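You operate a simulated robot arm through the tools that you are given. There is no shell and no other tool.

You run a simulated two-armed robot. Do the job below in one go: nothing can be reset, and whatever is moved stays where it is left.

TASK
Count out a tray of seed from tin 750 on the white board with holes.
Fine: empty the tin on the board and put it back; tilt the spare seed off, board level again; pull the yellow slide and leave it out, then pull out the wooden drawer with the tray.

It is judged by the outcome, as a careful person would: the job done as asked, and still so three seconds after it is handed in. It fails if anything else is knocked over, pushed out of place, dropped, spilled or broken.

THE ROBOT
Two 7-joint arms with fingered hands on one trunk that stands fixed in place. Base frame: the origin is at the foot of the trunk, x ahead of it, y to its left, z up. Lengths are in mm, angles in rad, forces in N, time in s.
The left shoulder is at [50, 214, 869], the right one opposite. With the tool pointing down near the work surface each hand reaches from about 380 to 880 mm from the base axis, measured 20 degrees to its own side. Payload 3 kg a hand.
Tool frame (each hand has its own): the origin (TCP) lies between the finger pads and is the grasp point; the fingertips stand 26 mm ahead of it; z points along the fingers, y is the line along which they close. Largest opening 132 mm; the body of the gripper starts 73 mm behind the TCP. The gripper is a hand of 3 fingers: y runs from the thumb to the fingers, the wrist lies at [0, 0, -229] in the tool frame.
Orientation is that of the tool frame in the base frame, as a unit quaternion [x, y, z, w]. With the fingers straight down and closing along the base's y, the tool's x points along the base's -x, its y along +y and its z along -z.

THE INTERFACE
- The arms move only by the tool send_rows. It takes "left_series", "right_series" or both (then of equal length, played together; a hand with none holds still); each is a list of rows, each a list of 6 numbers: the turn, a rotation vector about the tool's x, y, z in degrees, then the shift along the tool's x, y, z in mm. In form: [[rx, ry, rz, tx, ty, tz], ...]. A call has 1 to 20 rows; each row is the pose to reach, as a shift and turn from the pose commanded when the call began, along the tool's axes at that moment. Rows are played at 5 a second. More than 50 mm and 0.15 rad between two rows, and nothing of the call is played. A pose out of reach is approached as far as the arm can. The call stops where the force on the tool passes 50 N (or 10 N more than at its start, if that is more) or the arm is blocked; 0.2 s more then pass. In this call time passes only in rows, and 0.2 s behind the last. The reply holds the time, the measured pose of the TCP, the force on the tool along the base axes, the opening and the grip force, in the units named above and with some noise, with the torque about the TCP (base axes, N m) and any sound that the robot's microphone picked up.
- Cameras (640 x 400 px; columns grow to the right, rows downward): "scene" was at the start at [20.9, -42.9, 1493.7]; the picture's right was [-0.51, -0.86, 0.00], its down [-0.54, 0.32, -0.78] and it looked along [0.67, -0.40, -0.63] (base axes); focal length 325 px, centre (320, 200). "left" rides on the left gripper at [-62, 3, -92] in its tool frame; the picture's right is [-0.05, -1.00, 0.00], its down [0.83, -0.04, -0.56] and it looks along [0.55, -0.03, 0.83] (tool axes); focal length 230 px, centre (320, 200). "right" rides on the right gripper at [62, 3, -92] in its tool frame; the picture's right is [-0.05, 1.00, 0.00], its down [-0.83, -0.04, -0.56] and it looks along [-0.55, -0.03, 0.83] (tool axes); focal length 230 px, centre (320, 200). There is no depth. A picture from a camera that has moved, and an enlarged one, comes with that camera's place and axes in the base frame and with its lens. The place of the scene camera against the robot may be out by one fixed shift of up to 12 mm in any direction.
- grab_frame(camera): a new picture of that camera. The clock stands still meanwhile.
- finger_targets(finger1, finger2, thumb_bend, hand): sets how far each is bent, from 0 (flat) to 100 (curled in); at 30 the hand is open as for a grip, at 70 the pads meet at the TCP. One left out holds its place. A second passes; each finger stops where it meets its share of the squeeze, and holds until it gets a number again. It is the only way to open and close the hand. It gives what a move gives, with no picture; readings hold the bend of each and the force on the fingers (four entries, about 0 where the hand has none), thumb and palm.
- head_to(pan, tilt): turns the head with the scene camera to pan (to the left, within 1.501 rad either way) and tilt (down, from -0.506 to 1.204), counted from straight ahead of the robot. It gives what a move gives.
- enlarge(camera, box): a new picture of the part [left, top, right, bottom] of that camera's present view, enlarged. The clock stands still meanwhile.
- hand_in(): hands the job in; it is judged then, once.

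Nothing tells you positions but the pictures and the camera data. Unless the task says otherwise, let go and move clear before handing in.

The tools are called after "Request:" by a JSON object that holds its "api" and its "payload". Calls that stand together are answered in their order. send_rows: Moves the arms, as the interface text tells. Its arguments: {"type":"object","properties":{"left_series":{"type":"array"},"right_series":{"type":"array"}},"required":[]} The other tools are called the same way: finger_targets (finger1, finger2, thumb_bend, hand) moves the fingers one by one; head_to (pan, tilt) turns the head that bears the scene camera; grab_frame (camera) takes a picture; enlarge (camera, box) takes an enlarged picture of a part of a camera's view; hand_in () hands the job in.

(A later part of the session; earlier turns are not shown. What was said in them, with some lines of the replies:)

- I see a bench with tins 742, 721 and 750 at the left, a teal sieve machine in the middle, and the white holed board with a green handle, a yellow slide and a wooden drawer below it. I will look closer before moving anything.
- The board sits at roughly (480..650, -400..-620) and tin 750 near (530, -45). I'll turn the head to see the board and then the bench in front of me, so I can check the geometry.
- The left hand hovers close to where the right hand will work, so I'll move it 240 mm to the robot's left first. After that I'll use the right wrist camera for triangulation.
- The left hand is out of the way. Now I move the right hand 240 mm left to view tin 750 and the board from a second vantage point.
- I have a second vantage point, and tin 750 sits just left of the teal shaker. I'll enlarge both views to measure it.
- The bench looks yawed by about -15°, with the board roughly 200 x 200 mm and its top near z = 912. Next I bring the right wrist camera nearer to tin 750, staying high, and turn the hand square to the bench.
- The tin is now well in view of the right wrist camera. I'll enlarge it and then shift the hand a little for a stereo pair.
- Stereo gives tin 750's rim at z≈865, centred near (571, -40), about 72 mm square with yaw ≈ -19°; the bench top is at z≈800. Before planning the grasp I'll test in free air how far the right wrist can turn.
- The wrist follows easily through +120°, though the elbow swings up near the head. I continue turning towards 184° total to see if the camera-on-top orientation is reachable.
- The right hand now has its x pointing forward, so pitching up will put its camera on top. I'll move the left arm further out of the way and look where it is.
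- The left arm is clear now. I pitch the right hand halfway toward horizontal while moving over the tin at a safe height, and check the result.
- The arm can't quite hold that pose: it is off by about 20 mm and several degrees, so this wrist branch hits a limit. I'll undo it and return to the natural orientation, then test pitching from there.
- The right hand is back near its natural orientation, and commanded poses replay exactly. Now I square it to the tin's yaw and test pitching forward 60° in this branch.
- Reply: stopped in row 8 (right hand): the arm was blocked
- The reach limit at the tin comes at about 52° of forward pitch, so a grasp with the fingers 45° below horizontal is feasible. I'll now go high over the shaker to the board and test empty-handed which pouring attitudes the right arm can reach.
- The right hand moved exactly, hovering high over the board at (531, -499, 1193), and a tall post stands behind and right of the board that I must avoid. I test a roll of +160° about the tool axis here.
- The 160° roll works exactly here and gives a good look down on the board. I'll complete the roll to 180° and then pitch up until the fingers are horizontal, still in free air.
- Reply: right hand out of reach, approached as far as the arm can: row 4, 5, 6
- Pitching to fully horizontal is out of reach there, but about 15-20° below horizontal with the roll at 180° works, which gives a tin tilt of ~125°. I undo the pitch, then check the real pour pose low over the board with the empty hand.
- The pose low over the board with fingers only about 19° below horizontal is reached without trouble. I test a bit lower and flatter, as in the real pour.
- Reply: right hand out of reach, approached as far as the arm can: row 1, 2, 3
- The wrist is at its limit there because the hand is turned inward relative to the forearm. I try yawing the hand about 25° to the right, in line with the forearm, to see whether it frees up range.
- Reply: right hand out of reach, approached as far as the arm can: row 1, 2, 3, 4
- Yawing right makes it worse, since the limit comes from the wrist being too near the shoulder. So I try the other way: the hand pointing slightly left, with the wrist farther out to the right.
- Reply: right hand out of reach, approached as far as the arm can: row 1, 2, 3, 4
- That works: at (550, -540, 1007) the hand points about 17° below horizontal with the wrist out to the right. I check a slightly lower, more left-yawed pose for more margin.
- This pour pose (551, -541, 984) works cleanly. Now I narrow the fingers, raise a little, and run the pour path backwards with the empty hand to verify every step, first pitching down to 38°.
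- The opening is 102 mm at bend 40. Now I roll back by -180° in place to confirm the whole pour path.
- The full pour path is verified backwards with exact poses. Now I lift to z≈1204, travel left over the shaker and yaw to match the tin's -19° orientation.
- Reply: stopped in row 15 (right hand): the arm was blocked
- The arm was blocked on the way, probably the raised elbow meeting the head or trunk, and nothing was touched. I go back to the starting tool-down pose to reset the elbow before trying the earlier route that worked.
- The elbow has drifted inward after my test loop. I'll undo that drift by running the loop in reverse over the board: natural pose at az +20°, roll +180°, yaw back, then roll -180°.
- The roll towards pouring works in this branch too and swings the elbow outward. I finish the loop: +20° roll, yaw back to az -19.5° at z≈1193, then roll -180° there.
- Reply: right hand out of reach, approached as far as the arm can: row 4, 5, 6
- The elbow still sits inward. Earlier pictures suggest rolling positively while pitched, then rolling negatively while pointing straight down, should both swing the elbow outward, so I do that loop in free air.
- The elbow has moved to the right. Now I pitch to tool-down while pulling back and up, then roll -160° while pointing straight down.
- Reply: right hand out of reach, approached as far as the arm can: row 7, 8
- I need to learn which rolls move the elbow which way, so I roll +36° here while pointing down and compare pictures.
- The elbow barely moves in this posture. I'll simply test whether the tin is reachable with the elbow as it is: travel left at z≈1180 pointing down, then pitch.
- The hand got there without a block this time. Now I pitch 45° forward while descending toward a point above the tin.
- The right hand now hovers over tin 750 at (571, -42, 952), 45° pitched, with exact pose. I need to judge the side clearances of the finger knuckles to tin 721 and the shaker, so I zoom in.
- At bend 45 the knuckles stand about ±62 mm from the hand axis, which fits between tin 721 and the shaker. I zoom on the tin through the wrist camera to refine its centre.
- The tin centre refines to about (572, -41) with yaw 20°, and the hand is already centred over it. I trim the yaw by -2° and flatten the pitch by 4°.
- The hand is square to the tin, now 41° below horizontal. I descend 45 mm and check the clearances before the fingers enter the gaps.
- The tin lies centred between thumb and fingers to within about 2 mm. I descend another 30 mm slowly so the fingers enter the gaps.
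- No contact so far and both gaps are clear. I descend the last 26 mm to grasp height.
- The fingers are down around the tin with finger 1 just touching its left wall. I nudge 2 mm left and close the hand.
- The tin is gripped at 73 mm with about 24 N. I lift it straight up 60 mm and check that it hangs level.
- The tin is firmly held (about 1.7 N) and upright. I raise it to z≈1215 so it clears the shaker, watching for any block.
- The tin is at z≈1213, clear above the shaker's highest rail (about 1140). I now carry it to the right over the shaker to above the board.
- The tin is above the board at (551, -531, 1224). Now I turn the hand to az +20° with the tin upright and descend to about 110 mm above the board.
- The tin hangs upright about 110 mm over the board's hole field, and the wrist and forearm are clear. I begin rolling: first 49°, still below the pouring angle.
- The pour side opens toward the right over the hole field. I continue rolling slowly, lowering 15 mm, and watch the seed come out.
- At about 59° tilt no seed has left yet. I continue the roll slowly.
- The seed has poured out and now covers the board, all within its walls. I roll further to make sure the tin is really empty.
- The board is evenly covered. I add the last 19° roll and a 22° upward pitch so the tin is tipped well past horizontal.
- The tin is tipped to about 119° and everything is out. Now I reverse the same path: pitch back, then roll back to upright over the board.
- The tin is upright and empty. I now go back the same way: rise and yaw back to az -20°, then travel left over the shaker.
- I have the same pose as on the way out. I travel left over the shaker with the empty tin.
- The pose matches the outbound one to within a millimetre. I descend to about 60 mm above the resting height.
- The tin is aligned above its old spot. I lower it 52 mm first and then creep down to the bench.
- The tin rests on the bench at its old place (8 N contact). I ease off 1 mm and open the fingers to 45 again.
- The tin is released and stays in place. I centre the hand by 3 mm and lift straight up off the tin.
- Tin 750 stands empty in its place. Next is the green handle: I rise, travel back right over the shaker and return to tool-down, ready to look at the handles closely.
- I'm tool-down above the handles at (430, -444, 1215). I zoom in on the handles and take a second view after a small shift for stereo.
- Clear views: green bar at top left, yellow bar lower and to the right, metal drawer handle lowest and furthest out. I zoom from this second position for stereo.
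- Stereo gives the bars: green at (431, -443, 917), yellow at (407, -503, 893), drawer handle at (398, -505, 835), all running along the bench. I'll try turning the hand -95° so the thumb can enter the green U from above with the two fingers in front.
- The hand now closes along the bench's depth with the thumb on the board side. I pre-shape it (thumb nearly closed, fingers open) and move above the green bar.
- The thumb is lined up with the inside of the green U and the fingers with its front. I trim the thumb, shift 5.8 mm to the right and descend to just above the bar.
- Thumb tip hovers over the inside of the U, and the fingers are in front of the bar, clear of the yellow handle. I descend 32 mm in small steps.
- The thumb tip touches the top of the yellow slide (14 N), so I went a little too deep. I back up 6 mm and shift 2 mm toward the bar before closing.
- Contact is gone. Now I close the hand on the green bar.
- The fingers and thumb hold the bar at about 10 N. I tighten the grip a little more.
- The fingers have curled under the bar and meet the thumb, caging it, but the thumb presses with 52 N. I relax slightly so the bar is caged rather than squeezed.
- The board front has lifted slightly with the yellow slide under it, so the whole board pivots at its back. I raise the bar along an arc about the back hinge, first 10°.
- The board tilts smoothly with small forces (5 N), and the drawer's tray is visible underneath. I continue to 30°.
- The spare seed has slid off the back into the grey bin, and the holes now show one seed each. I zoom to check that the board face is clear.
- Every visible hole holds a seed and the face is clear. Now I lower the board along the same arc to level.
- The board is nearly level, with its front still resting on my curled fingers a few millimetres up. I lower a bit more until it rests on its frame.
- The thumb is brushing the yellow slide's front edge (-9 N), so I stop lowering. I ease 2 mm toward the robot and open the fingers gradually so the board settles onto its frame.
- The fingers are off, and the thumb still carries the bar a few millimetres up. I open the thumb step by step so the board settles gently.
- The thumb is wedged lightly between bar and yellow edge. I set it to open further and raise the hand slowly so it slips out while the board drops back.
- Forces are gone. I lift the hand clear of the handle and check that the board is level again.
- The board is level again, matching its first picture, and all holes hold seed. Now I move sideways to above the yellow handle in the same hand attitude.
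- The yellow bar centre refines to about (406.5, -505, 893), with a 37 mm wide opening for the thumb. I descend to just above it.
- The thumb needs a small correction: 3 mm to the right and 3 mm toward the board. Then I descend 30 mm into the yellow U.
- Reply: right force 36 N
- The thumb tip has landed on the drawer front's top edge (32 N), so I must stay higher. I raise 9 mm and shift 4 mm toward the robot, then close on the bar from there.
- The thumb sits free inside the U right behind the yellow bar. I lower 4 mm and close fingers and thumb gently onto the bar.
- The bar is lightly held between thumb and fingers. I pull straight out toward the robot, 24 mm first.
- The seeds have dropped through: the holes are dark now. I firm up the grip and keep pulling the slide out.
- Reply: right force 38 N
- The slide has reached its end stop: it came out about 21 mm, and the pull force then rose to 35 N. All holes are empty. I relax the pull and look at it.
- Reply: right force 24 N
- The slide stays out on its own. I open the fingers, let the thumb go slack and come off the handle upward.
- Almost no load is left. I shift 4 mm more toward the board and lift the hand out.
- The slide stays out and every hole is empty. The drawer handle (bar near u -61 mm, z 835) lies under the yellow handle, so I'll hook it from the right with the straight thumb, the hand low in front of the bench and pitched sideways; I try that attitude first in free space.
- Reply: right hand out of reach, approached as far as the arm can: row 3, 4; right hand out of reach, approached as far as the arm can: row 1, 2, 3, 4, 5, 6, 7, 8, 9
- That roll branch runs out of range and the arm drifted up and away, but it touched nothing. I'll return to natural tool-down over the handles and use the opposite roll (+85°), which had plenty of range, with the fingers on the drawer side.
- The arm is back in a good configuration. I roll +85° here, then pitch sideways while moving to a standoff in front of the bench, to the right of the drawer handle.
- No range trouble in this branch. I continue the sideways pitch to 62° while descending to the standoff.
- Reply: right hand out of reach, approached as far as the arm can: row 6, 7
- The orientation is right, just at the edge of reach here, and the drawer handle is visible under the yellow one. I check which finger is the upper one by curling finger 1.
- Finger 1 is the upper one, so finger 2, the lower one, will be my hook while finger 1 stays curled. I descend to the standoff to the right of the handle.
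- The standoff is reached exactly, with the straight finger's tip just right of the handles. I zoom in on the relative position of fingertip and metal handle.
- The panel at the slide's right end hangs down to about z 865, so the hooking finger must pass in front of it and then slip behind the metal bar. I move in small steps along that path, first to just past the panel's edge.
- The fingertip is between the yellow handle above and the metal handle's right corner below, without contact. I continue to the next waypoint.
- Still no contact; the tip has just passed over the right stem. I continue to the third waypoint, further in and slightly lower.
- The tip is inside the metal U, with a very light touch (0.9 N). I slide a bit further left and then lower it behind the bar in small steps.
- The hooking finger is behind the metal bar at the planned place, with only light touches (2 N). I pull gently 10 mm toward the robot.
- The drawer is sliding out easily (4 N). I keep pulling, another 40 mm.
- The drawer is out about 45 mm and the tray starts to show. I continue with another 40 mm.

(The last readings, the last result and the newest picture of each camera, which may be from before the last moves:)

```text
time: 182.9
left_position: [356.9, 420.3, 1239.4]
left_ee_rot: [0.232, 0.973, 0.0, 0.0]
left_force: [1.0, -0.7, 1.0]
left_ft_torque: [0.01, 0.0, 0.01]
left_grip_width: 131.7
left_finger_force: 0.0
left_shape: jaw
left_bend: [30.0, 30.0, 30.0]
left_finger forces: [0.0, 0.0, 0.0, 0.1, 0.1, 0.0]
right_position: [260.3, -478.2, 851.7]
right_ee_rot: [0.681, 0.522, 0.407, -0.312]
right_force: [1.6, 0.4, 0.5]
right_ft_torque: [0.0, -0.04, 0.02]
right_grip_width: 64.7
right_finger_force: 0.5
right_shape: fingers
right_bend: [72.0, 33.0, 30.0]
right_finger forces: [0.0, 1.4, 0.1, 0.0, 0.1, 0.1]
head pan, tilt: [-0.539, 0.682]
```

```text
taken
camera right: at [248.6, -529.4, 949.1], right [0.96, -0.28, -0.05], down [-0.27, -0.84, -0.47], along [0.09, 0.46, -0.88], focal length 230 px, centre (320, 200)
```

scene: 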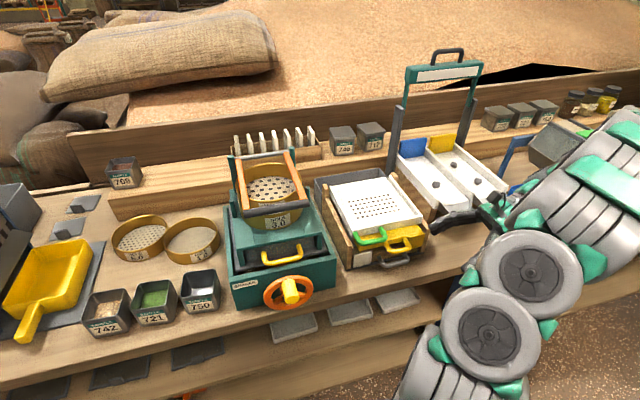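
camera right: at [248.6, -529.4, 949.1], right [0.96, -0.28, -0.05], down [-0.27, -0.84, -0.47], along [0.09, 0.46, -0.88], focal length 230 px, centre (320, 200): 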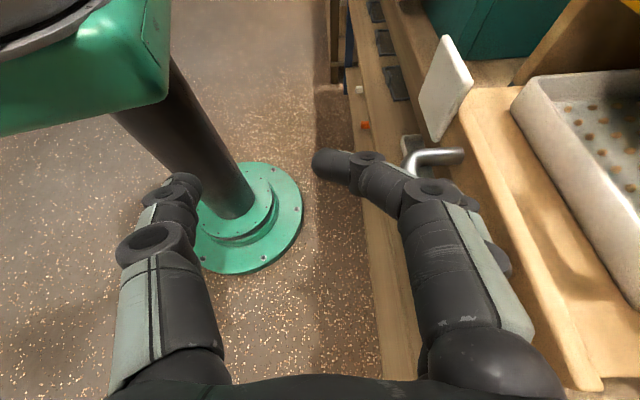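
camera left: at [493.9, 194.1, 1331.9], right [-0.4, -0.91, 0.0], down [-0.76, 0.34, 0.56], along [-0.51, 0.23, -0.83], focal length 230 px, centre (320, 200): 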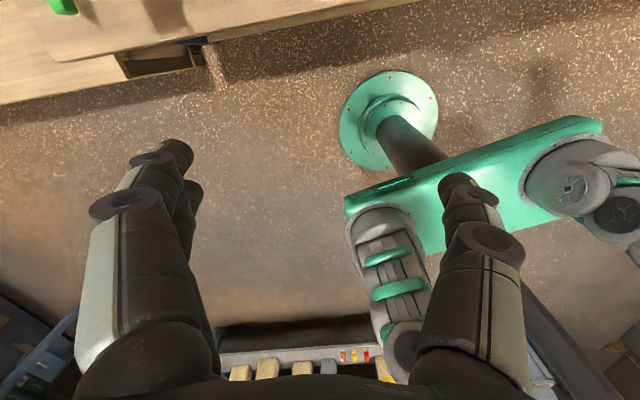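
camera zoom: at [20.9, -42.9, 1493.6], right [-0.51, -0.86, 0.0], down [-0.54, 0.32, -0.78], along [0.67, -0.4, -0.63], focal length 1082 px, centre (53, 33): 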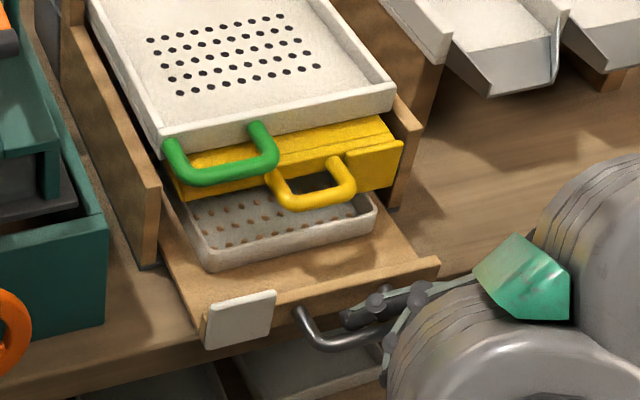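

The tray with its rows of counted seeds comes into view, and the drawer is out about 85 mm. I keep going another 40 mm.

Request:
{"api": "send_rows", "payload": {"right_series": [[0, 0, 0, 0, -7, 0], [0, 0, 0, 0, -14, 0], [0, 0, 0, 0, -21, 0], [0, 0, 0, 0, -28, 0], [0, 0, 0, 0, -34, 0], [0, 0, 0, 0, -40, 0]]}}

Request:
{"api": "enlarge", "payload": {"camera": "scene", "box": [320, 190, 480, 310]}}

Request:
{"api": "grab_frame", "payload": {"camera": "right"}}

```text
time: 184.3
left_position: [356.8, 419.5, 1239.6]
left_ee_rot: [0.232, 0.973, 0.0, 0.0]
left_force: [-0.4, 0.8, 0.0]
left_ft_torque: [-0.02, 0.0, 0.0]
left_grip_width: 131.7
left_finger_force: 0.1
left_shape: jaw
left_bend: [30.0, 30.0, 30.0]
left_finger forces: [0.1, 0.0, 0.0, 0.0, 0.1, 0.0]
right_position: [222.0, -468.1, 851.2]
right_ee_rot: [0.681, 0.522, 0.407, -0.312]
right_force: [-0.2, -0.2, 0.7]
right_ft_torque: [0.0, -0.12, -0.01]
right_grip_width: 65.2
right_finger_force: 0.4
right_shape: fingers
right_bend: [72.0, 33.0, 30.0]
right_finger forces: [0.1, 1.2, 0.0, 0.0, 0.1, 0.0]
head pan, tilt: [-0.539, 0.682]
```

```text
3.33 times, centred on (400, 250) of scene
camera zoom: at [20.9, -43.0, 1493.6], right [-0.51, -0.86, 0.0], down [-0.54, 0.32, -0.78], along [0.67, -0.4, -0.63], focal length 1082 px, centre (53, 33)
```

zoom: 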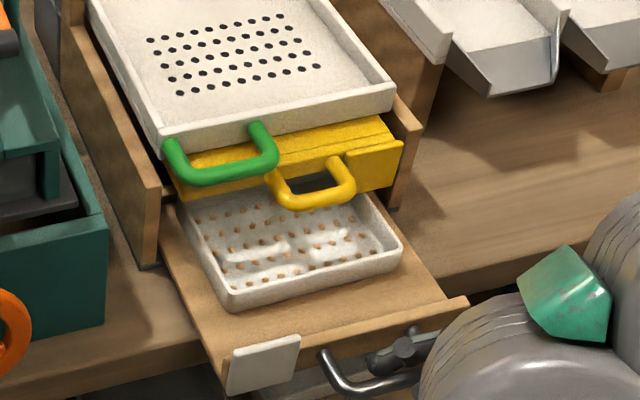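

```text
taken
camera right: at [210.2, -519.1, 949.0], right [0.96, -0.28, -0.05], down [-0.27, -0.84, -0.47], along [0.09, 0.46, -0.88], focal length 230 px, centre (320, 200)
```

right: 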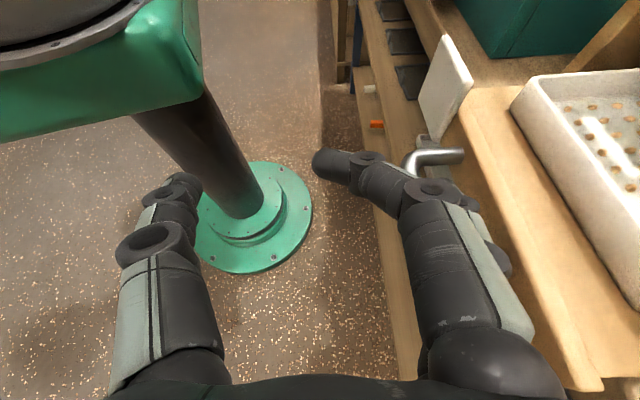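

Nearly the whole tray is out now (about 125 mm of travel). I pull a little further to feel for the end stop.

Request:
{"api": "send_rows", "payload": {"right_series": [[0, 0, 0, 0, -5, 0], [0, 0, 0, 0, -10, 0], [0, 0, 0, 0, -15, 0], [0, 0, 0, 0, -20, 0], [0, 0, 0, 0, -25, 0]]}}

Request:
{"api": "enlarge", "payload": {"camera": "scene", "box": [320, 190, 480, 310]}}

Request:
{"api": "grab_frame", "payload": {"camera": "scene"}}

```text
time: 185.5
left_position: [356.6, 420.1, 1238.3]
left_ee_rot: [0.232, 0.973, -0.001, 0.0]
left_force: [0.7, -0.9, -1.2]
left_ft_torque: [-0.01, -0.02, -0.01]
left_grip_width: 131.8
left_finger_force: 0.1
left_shape: jaw
left_bend: [30.0, 30.0, 30.0]
left_finger forces: [0.1, 0.1, 0.1, 0.0, 0.0, 0.0]
right_position: [196.9, -462.4, 851.0]
right_ee_rot: [0.681, 0.522, 0.407, -0.313]
right_force: [0.4, 0.1, 0.3]
right_ft_torque: [-0.02, -0.07, -0.01]
right_grip_width: 64.9
right_finger_force: 0.6
right_shape: fingers
right_bend: [72.0, 33.0, 30.0]
right_finger forces: [0.0, 1.2, 0.0, 0.0, 0.0, 0.0]
head pan, tilt: [-0.539, 0.682]
```

```text
3.33 times, centred on (400, 250) of scene
camera zoom: at [20.9, -43.0, 1493.6], right [-0.51, -0.86, 0.0], down [-0.54, 0.32, -0.78], along [0.67, -0.4, -0.63], focal length 1082 px, centre (53, 33)
```

zoom: 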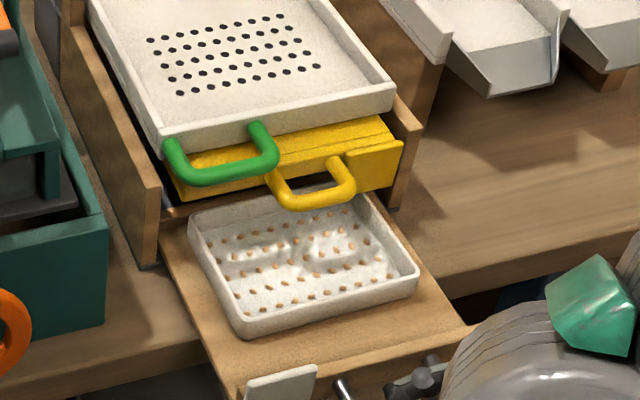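

```text
taken
```

scene: 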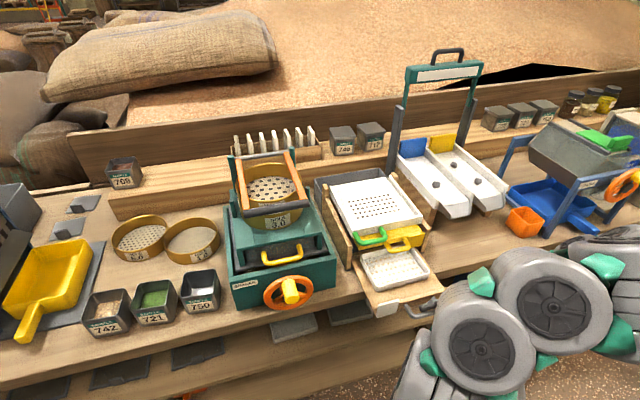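

The tray is fully exposed with its rows of seeds, and the drawer sits steady at about 150 mm out. I stop here, ease the finger off the bar and lift straight up.

Request:
{"api": "send_rows", "payload": {"right_series": [[0, 0, 0, 0, 2, 0], [0, 0, 0, 3.5, 2, -1.9], [0, 0, 0, 8.8, 2, -4.7], [0, 0, 0, 17.6, 2, -9.4], [0, 0, 0, 35.3, 2, -18.8], [0, 0, 0, 61.7, 2, -32.9], [0, 0, 0, 88.2, 2, -47]]}}

Request:
{"api": "enlarge", "payload": {"camera": "scene", "box": [300, 190, 500, 340]}}

Request:
{"api": "grab_frame", "payload": {"camera": "right"}}

```text
time: 187.1
left_position: [355.9, 420.4, 1239.4]
left_ee_rot: [0.231, 0.973, 0.0, 0.0]
left_force: [0.6, 0.4, -0.5]
left_ft_torque: [-0.02, -0.01, 0.0]
left_grip_width: 132.2
left_finger_force: 0.0
left_shape: jaw
left_bend: [30.0, 30.0, 30.0]
left_finger forces: [0.0, 0.1, 0.0, 0.0, 0.0, 0.0]
right_position: [199.2, -462.7, 951.0]
right_ee_rot: [0.681, 0.522, 0.407, -0.312]
right_force: [-0.9, 0.4, -0.1]
right_ft_torque: [-0.02, 0.0, 0.02]
right_grip_width: 65.0
right_finger_force: 0.0
right_shape: fingers
right_bend: [72.0, 35.0, 30.0]
right_finger forces: [0.0, 0.1, 0.1, 0.0, 0.1, 0.0]
head pan, tilt: [-0.539, 0.682]
```

```text
2.67 times, centred on (400, 265) of scene
camera zoom: at [20.8, -42.9, 1493.6], right [-0.51, -0.86, 0.0], down [-0.54, 0.32, -0.78], along [0.67, -0.4, -0.63], focal length 866 px, centre (107, 27)
```

zoom: 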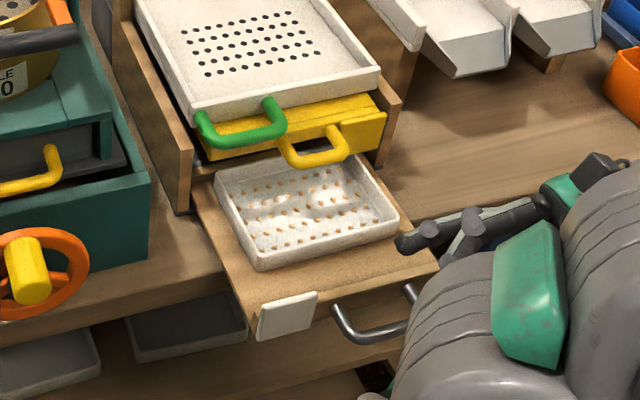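

```text
taken
camera right: at [187.6, -513.4, 1049.2], right [0.96, -0.28, -0.05], down [-0.27, -0.84, -0.47], along [0.09, 0.46, -0.88], focal length 230 px, centre (320, 200)
```

right: 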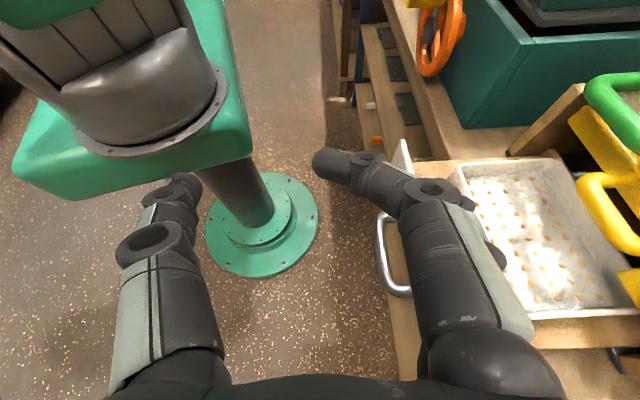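

The hand is off the handle and everything stayed in place. I move it up and away to the right, then inspect the whole scene.

Request:
{"api": "send_rows", "payload": {"right_series": [[0, 0, 0, 30.9, 0, -16.5], [0, 0, 0, 61.7, 0, -32.9], [0, 0, 0, 92.6, 0, -49.4], [0, 0, 0, 123.4, 0, -65.8], [0, 0, 0, 109.3, 0, -92.3], [0, 0, 0, 95.2, 0, -118.8], [0, 0, 0, 81, 0, -145.3], [0, 0, 0, 66.9, 0, -171.8]]}}

Request:
{"api": "grab_frame", "payload": {"camera": "scene"}}

Request:
{"api": "enlarge", "payload": {"camera": "scene", "box": [320, 160, 460, 320]}}

Request:
{"api": "grab_frame", "payload": {"camera": "right"}}

```text
time: 188.9
left_position: [356.7, 420.2, 1239.4]
left_ee_rot: [0.231, 0.973, 0.0, 0.0]
left_force: [-0.8, 0.2, -1.1]
left_ft_torque: [-0.02, -0.03, -0.01]
left_grip_width: 131.7
left_finger_force: 0.1
left_shape: jaw
left_bend: [30.0, 30.0, 30.0]
left_finger forces: [0.0, 0.0, 0.1, 0.1, 0.0, 0.1]
right_position: [164.4, -516.5, 1025.0]
right_ee_rot: [0.681, 0.522, 0.408, -0.312]
right_force: [0.0, 0.5, -0.2]
right_ft_torque: [-0.02, -0.03, -0.01]
right_grip_width: 65.4
right_finger_force: 0.0
right_shape: fingers
right_bend: [72.0, 35.0, 30.0]
right_finger forces: [0.0, 0.0, 0.0, 0.1, 0.0, 0.0]
right hand out of reach, approached as far as the arm can: row 4, 5, 6, 7, 8
head pan, tilt: [-0.539, 0.682]
```

```text
taken
```

scene: 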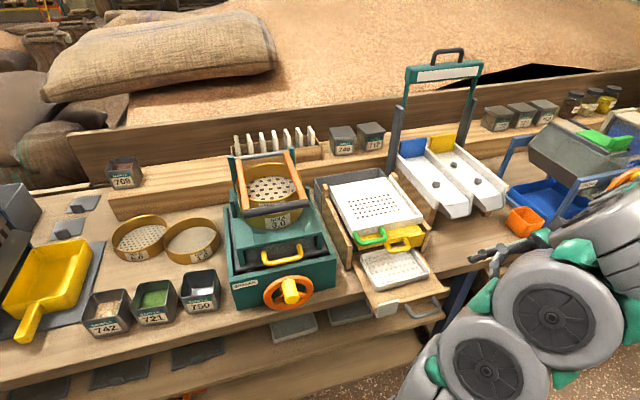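

```text
2.50 times, centred on (390, 240) of scene
camera zoom: at [20.8, -42.8, 1493.6], right [-0.51, -0.86, 0.0], down [-0.54, 0.32, -0.78], along [0.67, -0.4, -0.63], focal length 812 px, centre (145, 100)
```

zoom: 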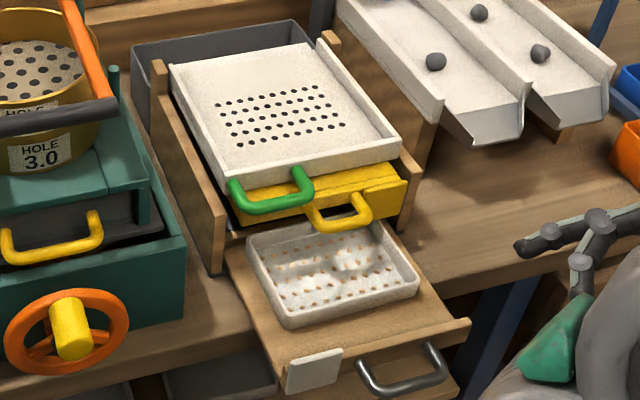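

```text
taken
camera right: at [154.2, -567.2, 1123.2], right [0.96, -0.28, -0.05], down [-0.27, -0.84, -0.47], along [0.09, 0.46, -0.88], focal length 230 px, centre (320, 200)
```

right: 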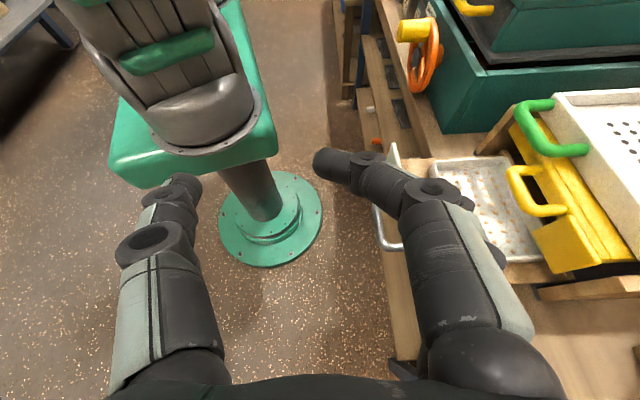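

The hand is clear, tin 750 is back, the board is level and the tray is exposed. I compare with the earlier view to make sure the yellow slide is still fully out.

Request:
{"api": "enlarge", "payload": {"camera": "scene", "box": [300, 150, 460, 290]}}

Request:
{"api": "enlarge", "payload": {"camera": "scene", "box": [320, 210, 440, 280]}}

Request:
{"api": "enlarge", "payload": {"camera": "scene", "box": [70, 220, 270, 350]}}

```text
2.86 times, centred on (380, 220) of scene
camera zoom: at [20.8, -42.8, 1493.6], right [-0.51, -0.86, 0.0], down [-0.54, 0.32, -0.78], along [0.67, -0.4, -0.63], focal length 927 px, centre (149, 143)
```

zoom: 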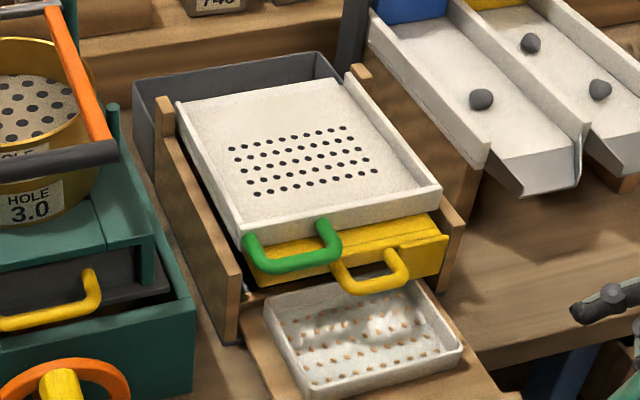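

```text
5.33 times, centred on (380, 245) of scene
camera zoom: at [20.8, -42.8, 1493.6], right [-0.51, -0.86, 0.0], down [-0.54, 0.32, -0.78], along [0.67, -0.4, -0.63], focal length 1731 px, centre (0, -40)
```

zoom: 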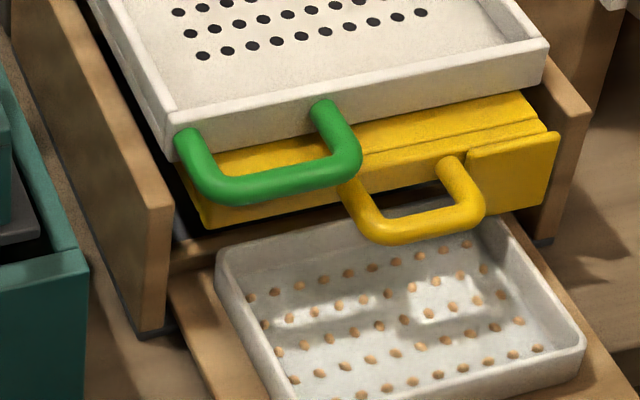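

```text
3.08 times, centred on (170, 285) of scene
camera zoom: at [20.8, -42.8, 1493.6], right [-0.51, -0.86, 0.0], down [-0.54, 0.32, -0.78], along [0.67, -0.4, -0.63], focal length 999 px, centre (782, -62)
```

zoom: 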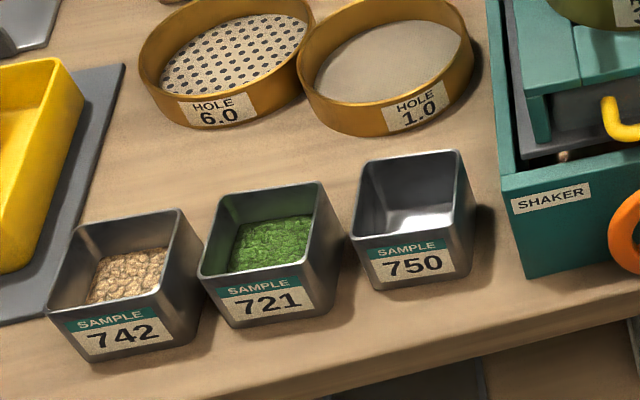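

Everything matches the request. Tin 750 is empty and back in its place, the spare seed is in the rear bin, the board is level with clear holes, the yellow slide is out at its stop, and the wooden drawer with the tray of counted seed is pulled out. Both hands are free and clear, so I hand the job in.

Request:
{"api": "hand_in", "payload": {}}

```text
The job is handed in.
```

The job is done and handed in, but I don't have the judge's result. The tray holds the counted seed, in what look like five rows of ten to match the 50 holes.

- **Tin 750:** I emptied it on the board and put it back in its old place, upright and empty.
- **Spare seed:** I tilted the board by its green handle. The spare slid off into the grey bin behind, leaving a seed in every hole I could see. The board is level again.
- **Yellow slide:** I pulled it out about 16 mm, where it would not move further even at 35 N. I took that as its end stop and left it out. The holes emptied as it came out.
- **Wooden drawer:** I pulled it out about 150 mm, so the tray is fully exposed. I felt no end stop and did not pull further.

On the way, the hand pressed briefly on the yellow slide (about 15 N) and on the drawer front (about 32 N). In the last pictures I saw nothing knocked over, moved or spilled, though I could not see all the way behind the board. Both hands are free and clear of everything.
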